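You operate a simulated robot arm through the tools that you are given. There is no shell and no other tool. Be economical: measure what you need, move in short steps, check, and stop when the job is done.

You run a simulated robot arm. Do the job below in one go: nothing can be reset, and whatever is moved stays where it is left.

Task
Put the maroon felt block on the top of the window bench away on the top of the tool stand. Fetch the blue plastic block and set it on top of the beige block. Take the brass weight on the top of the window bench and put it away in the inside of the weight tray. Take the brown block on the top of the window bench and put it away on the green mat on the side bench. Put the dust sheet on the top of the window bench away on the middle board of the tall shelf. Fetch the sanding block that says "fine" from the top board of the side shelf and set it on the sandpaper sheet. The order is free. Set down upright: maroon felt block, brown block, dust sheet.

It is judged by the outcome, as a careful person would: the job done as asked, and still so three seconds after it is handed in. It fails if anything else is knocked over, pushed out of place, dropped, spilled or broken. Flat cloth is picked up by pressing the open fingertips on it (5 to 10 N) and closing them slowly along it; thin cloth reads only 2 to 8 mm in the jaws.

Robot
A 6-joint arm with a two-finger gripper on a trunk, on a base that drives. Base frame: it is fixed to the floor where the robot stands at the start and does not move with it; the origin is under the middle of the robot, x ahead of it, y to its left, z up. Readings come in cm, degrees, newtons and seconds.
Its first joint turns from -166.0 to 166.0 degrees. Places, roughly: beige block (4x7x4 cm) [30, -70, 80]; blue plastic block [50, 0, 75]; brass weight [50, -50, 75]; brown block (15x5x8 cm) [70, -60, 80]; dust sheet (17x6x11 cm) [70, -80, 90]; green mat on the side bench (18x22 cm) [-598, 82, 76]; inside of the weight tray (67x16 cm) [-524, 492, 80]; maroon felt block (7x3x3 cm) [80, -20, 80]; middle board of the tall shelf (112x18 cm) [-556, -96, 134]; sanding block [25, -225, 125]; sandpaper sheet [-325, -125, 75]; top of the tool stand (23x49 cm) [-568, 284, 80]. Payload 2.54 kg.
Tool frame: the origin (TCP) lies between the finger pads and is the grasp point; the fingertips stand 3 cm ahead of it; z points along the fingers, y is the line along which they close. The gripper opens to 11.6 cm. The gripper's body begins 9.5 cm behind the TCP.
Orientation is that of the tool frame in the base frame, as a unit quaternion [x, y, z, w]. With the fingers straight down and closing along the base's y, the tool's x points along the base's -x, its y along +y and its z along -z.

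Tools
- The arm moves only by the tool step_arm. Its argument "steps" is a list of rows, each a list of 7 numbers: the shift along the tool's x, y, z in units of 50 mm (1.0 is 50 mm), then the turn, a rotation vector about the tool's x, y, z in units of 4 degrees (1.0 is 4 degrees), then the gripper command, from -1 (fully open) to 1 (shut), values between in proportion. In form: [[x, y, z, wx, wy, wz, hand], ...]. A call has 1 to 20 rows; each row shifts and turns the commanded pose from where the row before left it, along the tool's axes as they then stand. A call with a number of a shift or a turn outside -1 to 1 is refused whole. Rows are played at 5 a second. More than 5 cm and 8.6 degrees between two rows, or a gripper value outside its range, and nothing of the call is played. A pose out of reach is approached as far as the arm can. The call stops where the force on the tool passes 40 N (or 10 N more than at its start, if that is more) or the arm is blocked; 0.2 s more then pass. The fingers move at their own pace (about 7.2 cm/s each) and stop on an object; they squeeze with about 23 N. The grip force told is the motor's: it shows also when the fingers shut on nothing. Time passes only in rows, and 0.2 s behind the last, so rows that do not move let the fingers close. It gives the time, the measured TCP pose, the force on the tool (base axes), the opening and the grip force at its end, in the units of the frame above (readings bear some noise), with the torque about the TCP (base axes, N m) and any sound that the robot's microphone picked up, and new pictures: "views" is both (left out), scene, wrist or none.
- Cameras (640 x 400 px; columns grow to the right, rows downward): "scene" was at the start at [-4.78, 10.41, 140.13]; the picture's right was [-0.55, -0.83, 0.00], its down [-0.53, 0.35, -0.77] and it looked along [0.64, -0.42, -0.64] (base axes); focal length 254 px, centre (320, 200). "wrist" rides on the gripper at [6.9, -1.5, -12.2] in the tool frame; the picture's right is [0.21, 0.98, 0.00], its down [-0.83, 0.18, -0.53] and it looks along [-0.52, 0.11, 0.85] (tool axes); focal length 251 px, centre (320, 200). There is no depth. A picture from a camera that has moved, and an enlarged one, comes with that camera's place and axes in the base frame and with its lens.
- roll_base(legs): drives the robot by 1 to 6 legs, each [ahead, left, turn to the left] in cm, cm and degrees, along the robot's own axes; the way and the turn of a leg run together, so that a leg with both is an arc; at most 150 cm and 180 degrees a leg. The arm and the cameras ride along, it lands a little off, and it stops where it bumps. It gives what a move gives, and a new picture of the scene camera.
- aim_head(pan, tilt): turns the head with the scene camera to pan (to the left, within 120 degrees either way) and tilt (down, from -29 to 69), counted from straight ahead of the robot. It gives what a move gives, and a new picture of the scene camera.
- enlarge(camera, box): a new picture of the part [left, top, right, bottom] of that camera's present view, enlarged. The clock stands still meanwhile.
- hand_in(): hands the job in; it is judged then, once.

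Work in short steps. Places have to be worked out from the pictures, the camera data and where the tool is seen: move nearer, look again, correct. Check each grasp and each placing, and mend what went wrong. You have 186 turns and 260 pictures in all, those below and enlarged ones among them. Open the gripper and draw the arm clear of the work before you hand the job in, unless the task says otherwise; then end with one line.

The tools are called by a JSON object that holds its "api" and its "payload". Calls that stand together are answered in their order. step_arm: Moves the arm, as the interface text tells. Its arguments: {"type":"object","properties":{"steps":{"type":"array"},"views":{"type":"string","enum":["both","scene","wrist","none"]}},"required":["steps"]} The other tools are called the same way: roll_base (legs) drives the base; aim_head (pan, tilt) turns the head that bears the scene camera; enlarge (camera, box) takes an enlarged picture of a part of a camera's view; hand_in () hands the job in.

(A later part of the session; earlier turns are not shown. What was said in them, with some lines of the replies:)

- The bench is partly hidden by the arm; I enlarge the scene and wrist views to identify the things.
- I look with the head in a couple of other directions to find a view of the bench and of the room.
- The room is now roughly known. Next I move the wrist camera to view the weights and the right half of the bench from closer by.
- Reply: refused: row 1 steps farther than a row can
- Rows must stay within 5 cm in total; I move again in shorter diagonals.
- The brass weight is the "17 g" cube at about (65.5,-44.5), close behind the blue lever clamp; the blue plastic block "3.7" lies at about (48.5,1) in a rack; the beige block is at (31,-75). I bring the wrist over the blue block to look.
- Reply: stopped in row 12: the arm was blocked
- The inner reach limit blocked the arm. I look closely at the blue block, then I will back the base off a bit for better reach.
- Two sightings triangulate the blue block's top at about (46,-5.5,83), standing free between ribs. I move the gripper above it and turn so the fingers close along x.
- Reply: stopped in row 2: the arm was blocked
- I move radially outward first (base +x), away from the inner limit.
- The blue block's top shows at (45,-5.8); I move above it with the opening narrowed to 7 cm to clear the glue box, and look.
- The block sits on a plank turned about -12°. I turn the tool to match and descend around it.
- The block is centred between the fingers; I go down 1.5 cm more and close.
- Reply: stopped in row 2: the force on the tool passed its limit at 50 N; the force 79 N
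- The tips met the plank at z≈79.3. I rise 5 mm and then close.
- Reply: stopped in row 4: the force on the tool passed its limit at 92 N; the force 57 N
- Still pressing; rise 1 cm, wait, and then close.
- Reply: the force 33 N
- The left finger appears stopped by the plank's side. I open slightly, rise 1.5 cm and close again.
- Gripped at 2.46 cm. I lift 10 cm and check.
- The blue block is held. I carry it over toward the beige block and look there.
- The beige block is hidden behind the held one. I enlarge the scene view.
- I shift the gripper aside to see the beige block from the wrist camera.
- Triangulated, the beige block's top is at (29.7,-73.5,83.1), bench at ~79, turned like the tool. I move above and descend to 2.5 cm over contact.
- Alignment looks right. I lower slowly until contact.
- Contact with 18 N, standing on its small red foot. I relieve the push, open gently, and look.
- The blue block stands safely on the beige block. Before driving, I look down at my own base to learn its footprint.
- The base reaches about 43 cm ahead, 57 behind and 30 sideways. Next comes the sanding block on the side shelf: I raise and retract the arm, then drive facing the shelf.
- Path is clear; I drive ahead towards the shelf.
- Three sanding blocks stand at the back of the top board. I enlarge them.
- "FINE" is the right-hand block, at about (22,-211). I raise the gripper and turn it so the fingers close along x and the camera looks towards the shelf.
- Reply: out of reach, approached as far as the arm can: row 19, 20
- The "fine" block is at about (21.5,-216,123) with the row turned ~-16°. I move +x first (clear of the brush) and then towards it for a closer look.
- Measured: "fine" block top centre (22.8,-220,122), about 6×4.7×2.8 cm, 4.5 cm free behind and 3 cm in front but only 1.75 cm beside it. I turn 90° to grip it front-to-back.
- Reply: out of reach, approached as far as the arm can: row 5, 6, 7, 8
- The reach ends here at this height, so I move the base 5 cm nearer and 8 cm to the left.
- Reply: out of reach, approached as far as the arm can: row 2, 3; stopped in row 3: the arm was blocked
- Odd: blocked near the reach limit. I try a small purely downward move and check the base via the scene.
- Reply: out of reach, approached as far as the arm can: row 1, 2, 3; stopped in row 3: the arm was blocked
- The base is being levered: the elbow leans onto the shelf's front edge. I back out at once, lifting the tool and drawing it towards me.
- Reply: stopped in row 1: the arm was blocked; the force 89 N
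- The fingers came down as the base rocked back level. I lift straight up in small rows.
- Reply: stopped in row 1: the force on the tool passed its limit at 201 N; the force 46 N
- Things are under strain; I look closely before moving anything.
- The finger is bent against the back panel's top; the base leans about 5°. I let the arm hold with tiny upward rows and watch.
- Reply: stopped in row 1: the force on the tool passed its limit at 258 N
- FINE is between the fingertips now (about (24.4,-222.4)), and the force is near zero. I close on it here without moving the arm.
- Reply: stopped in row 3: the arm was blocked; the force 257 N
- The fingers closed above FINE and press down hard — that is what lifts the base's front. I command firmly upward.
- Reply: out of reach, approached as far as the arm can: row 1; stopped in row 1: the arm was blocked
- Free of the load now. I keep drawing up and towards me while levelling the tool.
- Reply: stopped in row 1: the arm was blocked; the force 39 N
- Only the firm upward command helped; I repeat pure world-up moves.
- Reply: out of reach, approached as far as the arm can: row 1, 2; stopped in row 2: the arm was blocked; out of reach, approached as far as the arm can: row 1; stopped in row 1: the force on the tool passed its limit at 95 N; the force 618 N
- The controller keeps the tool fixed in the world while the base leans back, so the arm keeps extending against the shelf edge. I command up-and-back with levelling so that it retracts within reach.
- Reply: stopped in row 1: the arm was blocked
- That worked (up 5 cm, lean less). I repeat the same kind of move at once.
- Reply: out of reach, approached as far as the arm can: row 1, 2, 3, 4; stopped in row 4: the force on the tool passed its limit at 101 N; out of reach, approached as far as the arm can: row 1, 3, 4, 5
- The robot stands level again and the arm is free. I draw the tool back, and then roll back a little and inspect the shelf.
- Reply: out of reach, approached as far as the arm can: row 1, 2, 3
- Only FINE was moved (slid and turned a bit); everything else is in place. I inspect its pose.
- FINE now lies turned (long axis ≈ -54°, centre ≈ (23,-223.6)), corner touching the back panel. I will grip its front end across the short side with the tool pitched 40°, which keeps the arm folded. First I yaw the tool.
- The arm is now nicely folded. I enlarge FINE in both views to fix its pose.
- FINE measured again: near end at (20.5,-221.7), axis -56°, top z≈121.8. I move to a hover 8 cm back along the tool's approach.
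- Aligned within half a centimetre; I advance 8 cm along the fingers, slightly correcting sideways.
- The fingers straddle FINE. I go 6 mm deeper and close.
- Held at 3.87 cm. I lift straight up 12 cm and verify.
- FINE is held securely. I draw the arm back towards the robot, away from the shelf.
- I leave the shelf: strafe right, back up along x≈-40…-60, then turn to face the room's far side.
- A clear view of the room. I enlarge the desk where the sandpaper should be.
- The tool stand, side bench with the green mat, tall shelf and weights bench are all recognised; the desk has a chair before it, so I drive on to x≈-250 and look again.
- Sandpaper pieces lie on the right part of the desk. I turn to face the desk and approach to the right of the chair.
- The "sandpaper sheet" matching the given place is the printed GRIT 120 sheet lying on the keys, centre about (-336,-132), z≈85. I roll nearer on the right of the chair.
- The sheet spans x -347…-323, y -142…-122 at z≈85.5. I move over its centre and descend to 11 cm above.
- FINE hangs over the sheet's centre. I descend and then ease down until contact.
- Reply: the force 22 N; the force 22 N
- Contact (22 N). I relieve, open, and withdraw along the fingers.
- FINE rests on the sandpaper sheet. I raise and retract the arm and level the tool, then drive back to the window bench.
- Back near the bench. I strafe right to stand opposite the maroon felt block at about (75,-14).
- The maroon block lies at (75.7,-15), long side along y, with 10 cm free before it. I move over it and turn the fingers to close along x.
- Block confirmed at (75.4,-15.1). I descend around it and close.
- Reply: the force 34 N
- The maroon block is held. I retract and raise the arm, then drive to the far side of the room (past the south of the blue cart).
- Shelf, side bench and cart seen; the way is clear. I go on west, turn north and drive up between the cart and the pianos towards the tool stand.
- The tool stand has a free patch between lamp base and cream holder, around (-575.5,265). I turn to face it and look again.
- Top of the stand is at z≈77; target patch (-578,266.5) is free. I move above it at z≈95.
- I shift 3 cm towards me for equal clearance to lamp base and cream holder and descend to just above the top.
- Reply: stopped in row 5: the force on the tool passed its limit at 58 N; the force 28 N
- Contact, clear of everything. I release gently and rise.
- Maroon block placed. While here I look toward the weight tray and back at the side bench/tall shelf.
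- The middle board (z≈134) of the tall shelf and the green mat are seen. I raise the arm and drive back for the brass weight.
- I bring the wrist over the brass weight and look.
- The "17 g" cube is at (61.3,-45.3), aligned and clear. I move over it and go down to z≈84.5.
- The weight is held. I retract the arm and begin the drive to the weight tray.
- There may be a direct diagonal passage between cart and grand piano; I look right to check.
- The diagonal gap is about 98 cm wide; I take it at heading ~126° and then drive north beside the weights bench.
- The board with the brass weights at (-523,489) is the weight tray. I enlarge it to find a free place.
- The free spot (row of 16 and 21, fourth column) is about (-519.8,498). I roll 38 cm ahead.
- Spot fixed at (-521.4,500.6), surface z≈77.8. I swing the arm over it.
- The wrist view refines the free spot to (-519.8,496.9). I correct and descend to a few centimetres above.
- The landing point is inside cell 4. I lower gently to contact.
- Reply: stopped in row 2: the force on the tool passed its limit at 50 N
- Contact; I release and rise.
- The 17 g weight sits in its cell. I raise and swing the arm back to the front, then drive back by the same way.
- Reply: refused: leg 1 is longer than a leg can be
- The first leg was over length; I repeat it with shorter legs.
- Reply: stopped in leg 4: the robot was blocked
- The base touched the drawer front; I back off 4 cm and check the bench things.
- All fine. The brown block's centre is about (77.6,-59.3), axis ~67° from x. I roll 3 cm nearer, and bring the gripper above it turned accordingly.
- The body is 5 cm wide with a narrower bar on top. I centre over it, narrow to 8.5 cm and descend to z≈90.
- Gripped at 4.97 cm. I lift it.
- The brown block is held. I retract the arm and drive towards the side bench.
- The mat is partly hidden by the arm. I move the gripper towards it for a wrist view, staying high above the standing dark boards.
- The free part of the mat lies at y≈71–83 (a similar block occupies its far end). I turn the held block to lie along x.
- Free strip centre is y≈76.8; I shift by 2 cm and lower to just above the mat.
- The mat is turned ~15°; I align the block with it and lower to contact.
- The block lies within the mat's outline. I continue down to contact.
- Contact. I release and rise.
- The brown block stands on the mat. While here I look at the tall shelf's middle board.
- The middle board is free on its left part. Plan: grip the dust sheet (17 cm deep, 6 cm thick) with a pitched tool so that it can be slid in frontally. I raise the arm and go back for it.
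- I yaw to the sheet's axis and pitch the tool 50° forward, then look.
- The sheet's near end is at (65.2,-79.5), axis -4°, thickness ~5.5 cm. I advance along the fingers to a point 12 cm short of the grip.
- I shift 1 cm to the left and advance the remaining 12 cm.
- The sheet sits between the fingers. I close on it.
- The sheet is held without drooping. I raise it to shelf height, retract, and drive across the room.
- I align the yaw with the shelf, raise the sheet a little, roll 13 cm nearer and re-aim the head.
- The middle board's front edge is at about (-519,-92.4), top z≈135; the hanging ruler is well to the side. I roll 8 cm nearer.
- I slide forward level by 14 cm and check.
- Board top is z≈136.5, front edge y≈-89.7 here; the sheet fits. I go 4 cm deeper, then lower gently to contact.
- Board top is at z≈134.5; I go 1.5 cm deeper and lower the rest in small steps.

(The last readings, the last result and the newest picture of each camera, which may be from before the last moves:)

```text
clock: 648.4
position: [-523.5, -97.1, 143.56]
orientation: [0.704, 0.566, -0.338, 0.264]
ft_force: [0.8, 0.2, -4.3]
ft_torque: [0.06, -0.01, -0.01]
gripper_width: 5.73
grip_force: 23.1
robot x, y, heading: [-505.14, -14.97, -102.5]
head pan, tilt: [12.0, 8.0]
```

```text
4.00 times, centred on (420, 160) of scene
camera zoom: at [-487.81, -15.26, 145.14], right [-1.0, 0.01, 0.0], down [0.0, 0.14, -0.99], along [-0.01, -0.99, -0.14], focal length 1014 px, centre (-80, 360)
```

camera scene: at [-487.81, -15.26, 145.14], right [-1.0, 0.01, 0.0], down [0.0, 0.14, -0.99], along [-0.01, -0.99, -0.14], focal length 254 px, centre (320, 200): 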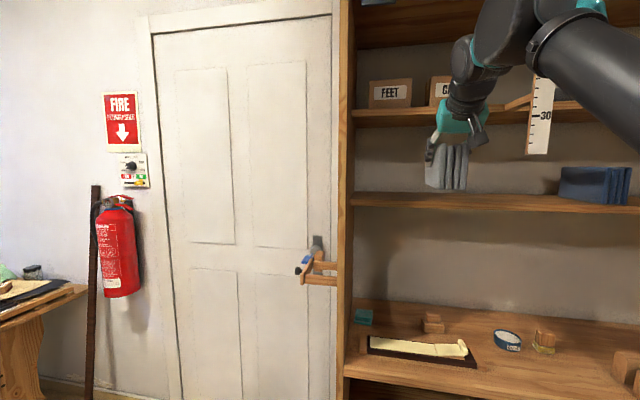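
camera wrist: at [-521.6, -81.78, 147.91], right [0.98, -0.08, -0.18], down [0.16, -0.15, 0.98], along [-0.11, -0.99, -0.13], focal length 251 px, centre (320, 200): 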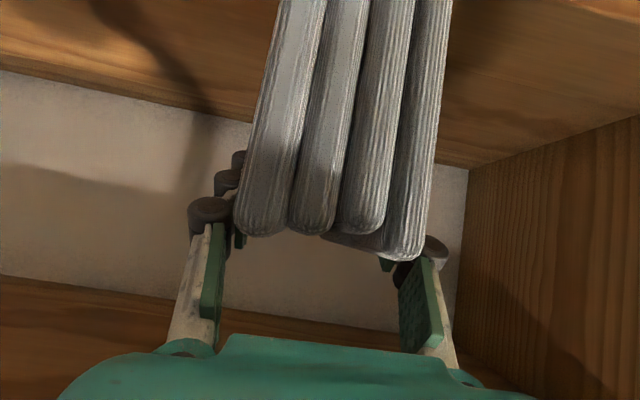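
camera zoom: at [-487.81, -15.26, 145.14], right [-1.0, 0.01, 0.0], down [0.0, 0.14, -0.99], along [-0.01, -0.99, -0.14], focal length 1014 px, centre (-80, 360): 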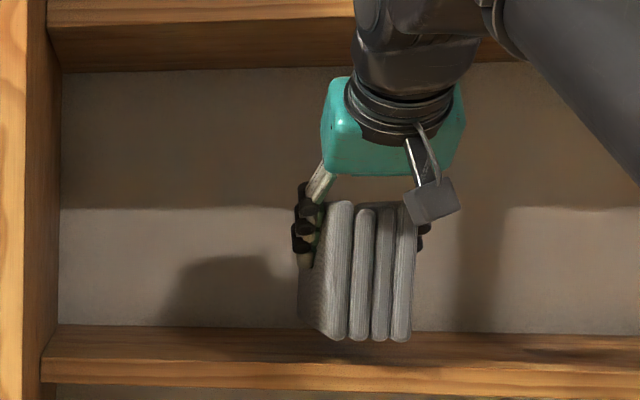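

{"api": "step_arm", "payload": {"steps": [[0.08, 0, 0.064, 0, 0, 0, 1], [0.05, 0, 0.04, 0, 0, 0, 1], [0, 0, 0, 0, 0, 0, 1]], "views": "none"}}

{"api": "step_arm", "payload": {"steps": [[0.05, 0, 0.04, 0, 0, 0, 1], [0.05, 0, 0.04, 0, 0, 0, 1], [0, 0, 0, 0, 0, 0, 1]], "views": "none"}}

{"api": "enlarge", "payload": {"camera": "scene", "box": [360, 110, 480, 210]}}

```text
clock: 649.2
position: [-523.5, -97.05, 142.76]
orientation: [0.705, 0.566, -0.337, 0.263]
ft_force: [0.1, -1.0, -3.7]
ft_torque: [0.01, 0.01, 0.02]
gripper_width: 5.75
grip_force: 23.2
robot x, y, heading: [-505.1, -14.4, -102.6]
head pan, tilt: [12.0, 8.0]
```

```text
clock: 650.0
position: [-523.57, -97.03, 142.25]
orientation: [0.705, 0.565, -0.338, 0.264]
ft_force: [-0.1, -0.1, -3.2]
ft_torque: [0.0, -0.02, 0.01]
gripper_width: 5.76
grip_force: 23.1
robot x, y, heading: [-504.97, -14.99, -102.7]
head pan, tilt: [12.0, 8.0]
```

```text
4.00 times, centred on (420, 160) of scene
camera zoom: at [-487.81, -15.26, 145.14], right [-1.0, 0.01, 0.0], down [0.0, 0.14, -0.99], along [-0.01, -0.99, -0.14], focal length 1014 px, centre (-80, 360)
```

zoom: 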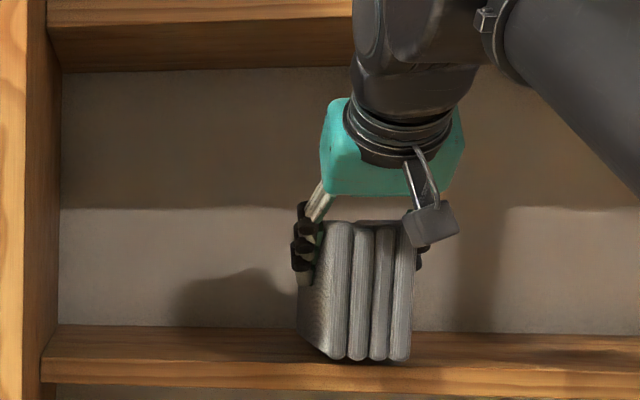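

{"api": "step_arm", "payload": {"steps": [[0.04, 0, 0.033, 0, 0, 0, 1], [0.04, 0, 0.033, 0, 0, 0, 1], [0, 0, 0, 0, 0, 0, 1]], "views": "none"}}

{"api": "step_arm", "payload": {"steps": [[0.04, 0, 0.033, 0, 0, 0, 1], [0.04, 0, 0.033, 0, 0, 0, 1], [0, 0, 0, 0, 0, 0, 1]], "views": "wrist"}}

{"api": "enlarge", "payload": {"camera": "scene", "box": [360, 110, 480, 210]}}

```text
clock: 650.8
position: [-523.57, -97.06, 141.64]
orientation: [0.705, 0.564, -0.339, 0.264]
ft_force: [-1.1, -3.4, 9.0]
ft_torque: [0.31, -0.38, -0.06]
gripper_width: 5.74
grip_force: 23.1
robot x, y, heading: [-505.14, -14.58, -102.3]
head pan, tilt: [12.0, 8.0]
```

```text
clock: 651.6
position: [-523.59, -97.07, 141.24]
orientation: [0.705, 0.565, -0.338, 0.264]
ft_force: [-2.9, -2.0, 27.3]
ft_torque: [-0.64, 0.19, -0.02]
gripper_width: 5.76
grip_force: 22.7
robot x, y, heading: [-504.72, -14.7, -102.4]
head pan, tilt: [12.0, 8.0]
camera wrist: at [-521.93, -83.18, 143.49], right [0.98, -0.08, -0.18], down [0.16, -0.15, 0.98], along [-0.11, -0.99, -0.13], focal length 251 px, centre (320, 200)
```

wrist: 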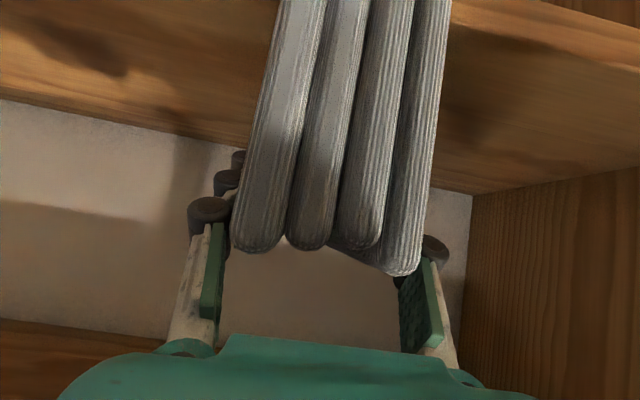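

```text
4.00 times, centred on (420, 160) of scene
camera zoom: at [-487.8, -15.15, 145.14], right [-1.0, 0.01, 0.0], down [0.0, 0.14, -0.99], along [-0.01, -0.99, -0.14], focal length 1014 px, centre (-80, 360)
```

zoom: 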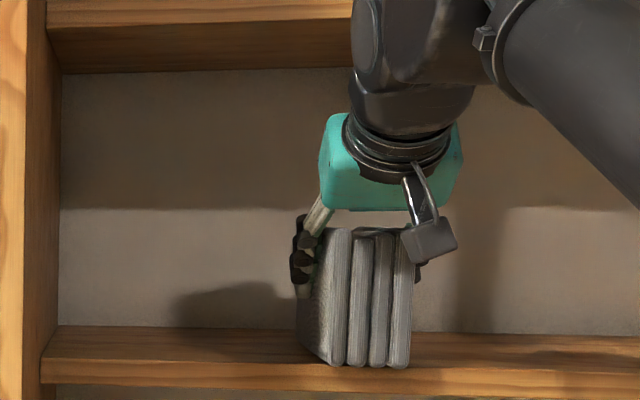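

Contact. The near end is only about flush with the front edge, so I lift slightly, push 2 cm deeper and set down again.

{"api": "step_arm", "payload": {"steps": [[-0.15, 0, -0.123, 0, 0, 0, 1], [-0.127, 0, 0.155, 0, 0, 0, 1], [-0.127, 0, 0.155, 0, 0, 0, 1], [0.08, 0, 0.066, 0, 0, 0, 1], [0.04, 0, 0.033, 0, 0, 0, 1], [0, 0, 0, 0, 0, 0, 1]], "views": "none"}}

{"api": "step_arm", "payload": {"steps": [[0.03, 0, 0.025, 0, 0, 0, 1], [0, 0, 0, 0, 0, 0, 1]], "views": "none"}}

{"api": "enlarge", "payload": {"camera": "scene", "box": [360, 110, 480, 210]}}

```text
clock: 653.0
position: [-524.05, -99.05, 141.33]
orientation: [0.705, 0.566, -0.338, 0.264]
ft_force: [0.7, -0.5, -3.5]
ft_torque: [0.04, -0.04, 0.02]
gripper_width: 5.73
grip_force: 22.8
robot x, y, heading: [-505.09, -14.74, -102.4]
head pan, tilt: [12.0, 8.0]
```

```text
clock: 653.6
position: [-524.04, -99.03, 141.2]
orientation: [0.705, 0.565, -0.339, 0.264]
ft_force: [-2.4, -7.3, 16.3]
ft_torque: [-0.49, 0.1, -0.04]
gripper_width: 5.76
grip_force: 22.4
robot x, y, heading: [-505.33, -14.53, -102.5]
head pan, tilt: [12.0, 8.0]
```

```text
4.00 times, centred on (420, 160) of scene
camera zoom: at [-487.8, -15.23, 145.14], right [-1.0, 0.01, 0.0], down [0.0, 0.14, -0.99], along [-0.01, -0.99, -0.14], focal length 1014 px, centre (-80, 360)
```

zoom: 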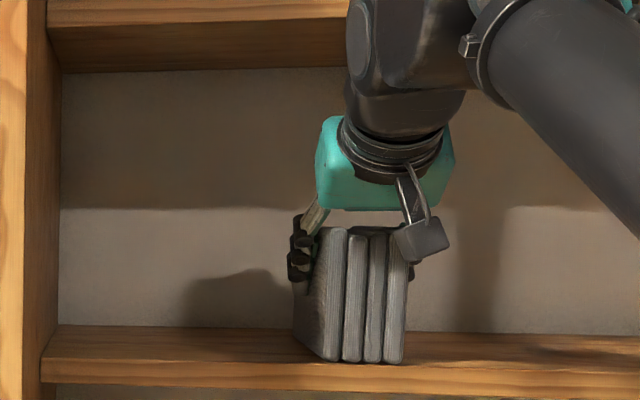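

Good: set down inside the board. I open and withdraw along the fingers.

{"api": "step_arm", "payload": {"steps": [[-0.03, 0, -0.025, 0, 0, 0, 1], [0, 0, 0, 0, 0, 0, 0], [0, 0, 0, 0, 0, 0, -0.3], [0, 0, 0, 0, 0, 0, -0.3], [0.1, 0, -0.4, 0, 0, 0, -0.3], [0.2, 0, -0.7, 0, 0, 0, -0.3], [0.3, 0, -0.8, 0, 0, 0, -0.3], [0.3, 0, -0.8, 0, 0, 0, -0.3], [0.3, 0, -0.8, 0, 0, 0, -0.3], [0.3, 0, -0.8, 0, 0, 0, -0.3]], "views": "scene"}}

{"api": "enlarge", "payload": {"camera": "scene", "box": [340, 90, 520, 220]}}

```text
clock: 655.8
position: [-519.18, -78.34, 149.14]
orientation: [0.705, 0.566, -0.337, 0.263]
ft_force: [-0.3, -0.1, -0.5]
ft_torque: [0.0, 0.01, 0.04]
gripper_width: 7.53
grip_force: 0.1
robot x, y, heading: [-505.19, -14.87, -102.5]
head pan, tilt: [12.0, 8.0]
camera scene: at [-487.81, -15.3, 145.14], right [-1.0, 0.01, 0.0], down [0.0, 0.14, -0.99], along [-0.01, -0.99, -0.14], focal length 254 px, centre (320, 200)
```

scene: 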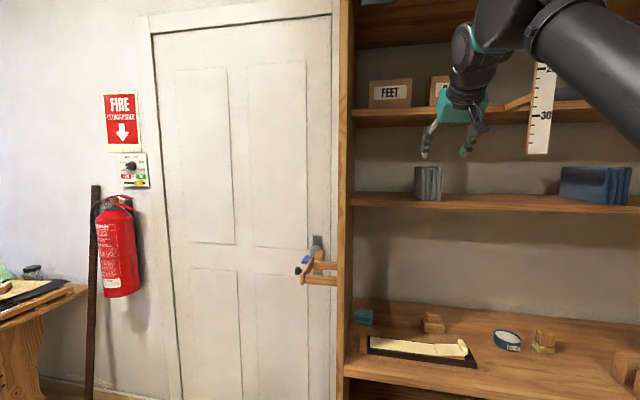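

```text
3.08 times, centred on (430, 155) of scene
camera zoom: at [-487.81, -15.3, 145.14], right [-1.0, 0.01, 0.0], down [0.0, 0.14, -0.99], along [-0.01, -0.99, -0.14], focal length 780 px, centre (-18, 338)
```

zoom: 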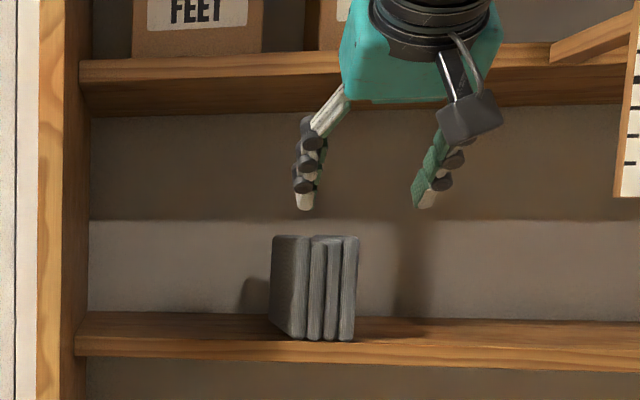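

The dust sheet stands upright on the middle board. I roll back to be clear, open the gripper, and take a last look.

{"api": "roll_base", "payload": {"legs": [[-20, 0, 0]]}}

{"api": "step_arm", "payload": {"steps": [[0, 0, 0, 0, 0, 0, -1], [0, 0, 0, 0, 0, 0, -1]], "views": "none"}}

{"api": "enlarge", "payload": {"camera": "scene", "box": [320, 90, 560, 240]}}

```text
clock: 657.4
position: [-514.71, -58.71, 149.26]
orientation: [0.704, 0.566, -0.337, 0.264]
ft_force: [1.2, -0.8, 0.7]
ft_torque: [0.0, 0.0, 0.0]
gripper_width: 7.53
grip_force: 0.0
robot x, y, heading: [-500.56, 5.27, -102.6]
head pan, tilt: [12.0, 8.0]
camera scene: at [-483.49, 4.34, 145.14], right [-1.0, 0.01, 0.0], down [0.0, 0.14, -0.99], along [-0.01, -0.99, -0.14], focal length 254 px, centre (320, 200)
```

scene: 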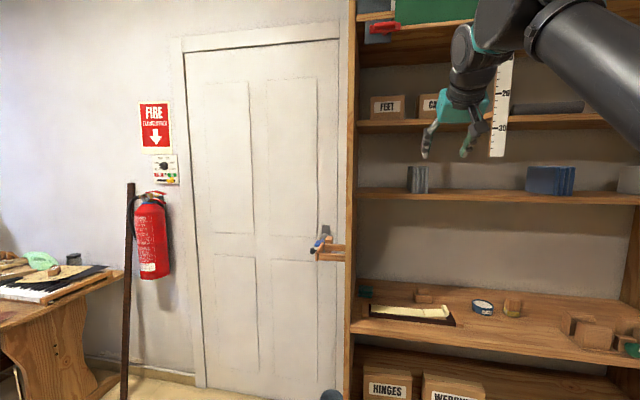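

```text
clock: 658.0
position: [-514.84, -58.67, 149.23]
orientation: [0.704, 0.566, -0.337, 0.264]
ft_force: [1.0, -0.4, 0.9]
ft_torque: [0.0, 0.02, 0.02]
gripper_width: 11.59
grip_force: 0.0
robot x, y, heading: [-500.83, 5.03, -102.4]
head pan, tilt: [12.0, 8.0]
```

```text
2.67 times, centred on (440, 165) of scene
camera zoom: at [-483.49, 4.34, 145.14], right [-1.0, 0.01, 0.0], down [0.0, 0.14, -0.99], along [-0.01, -0.99, -0.14], focal length 676 px, centre (0, 293)
```

zoom: 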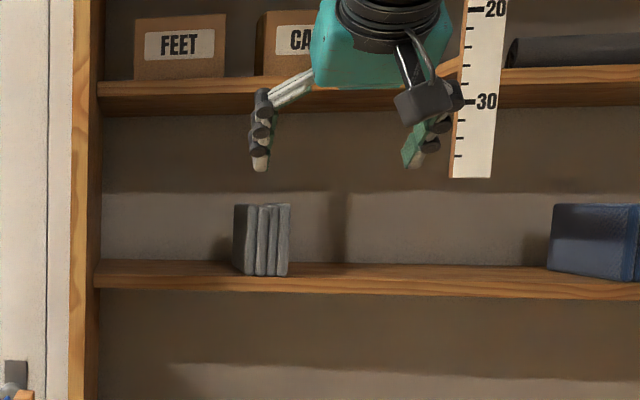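

All six things are in place, the gripper is open and the arm is clear; I hand in the job.

{"api": "hand_in", "payload": {}}

```text
The job is handed in.
```

All six things are set where you asked, and the job is handed in. While fetching the "fine" sanding block, the arm leaned hard on the side shelf, tilted the base and pressed on the block. Nothing else there looked displaced afterwards. Later the base also bumped the drawers under the window bench lightly, and nothing on the bench moved.
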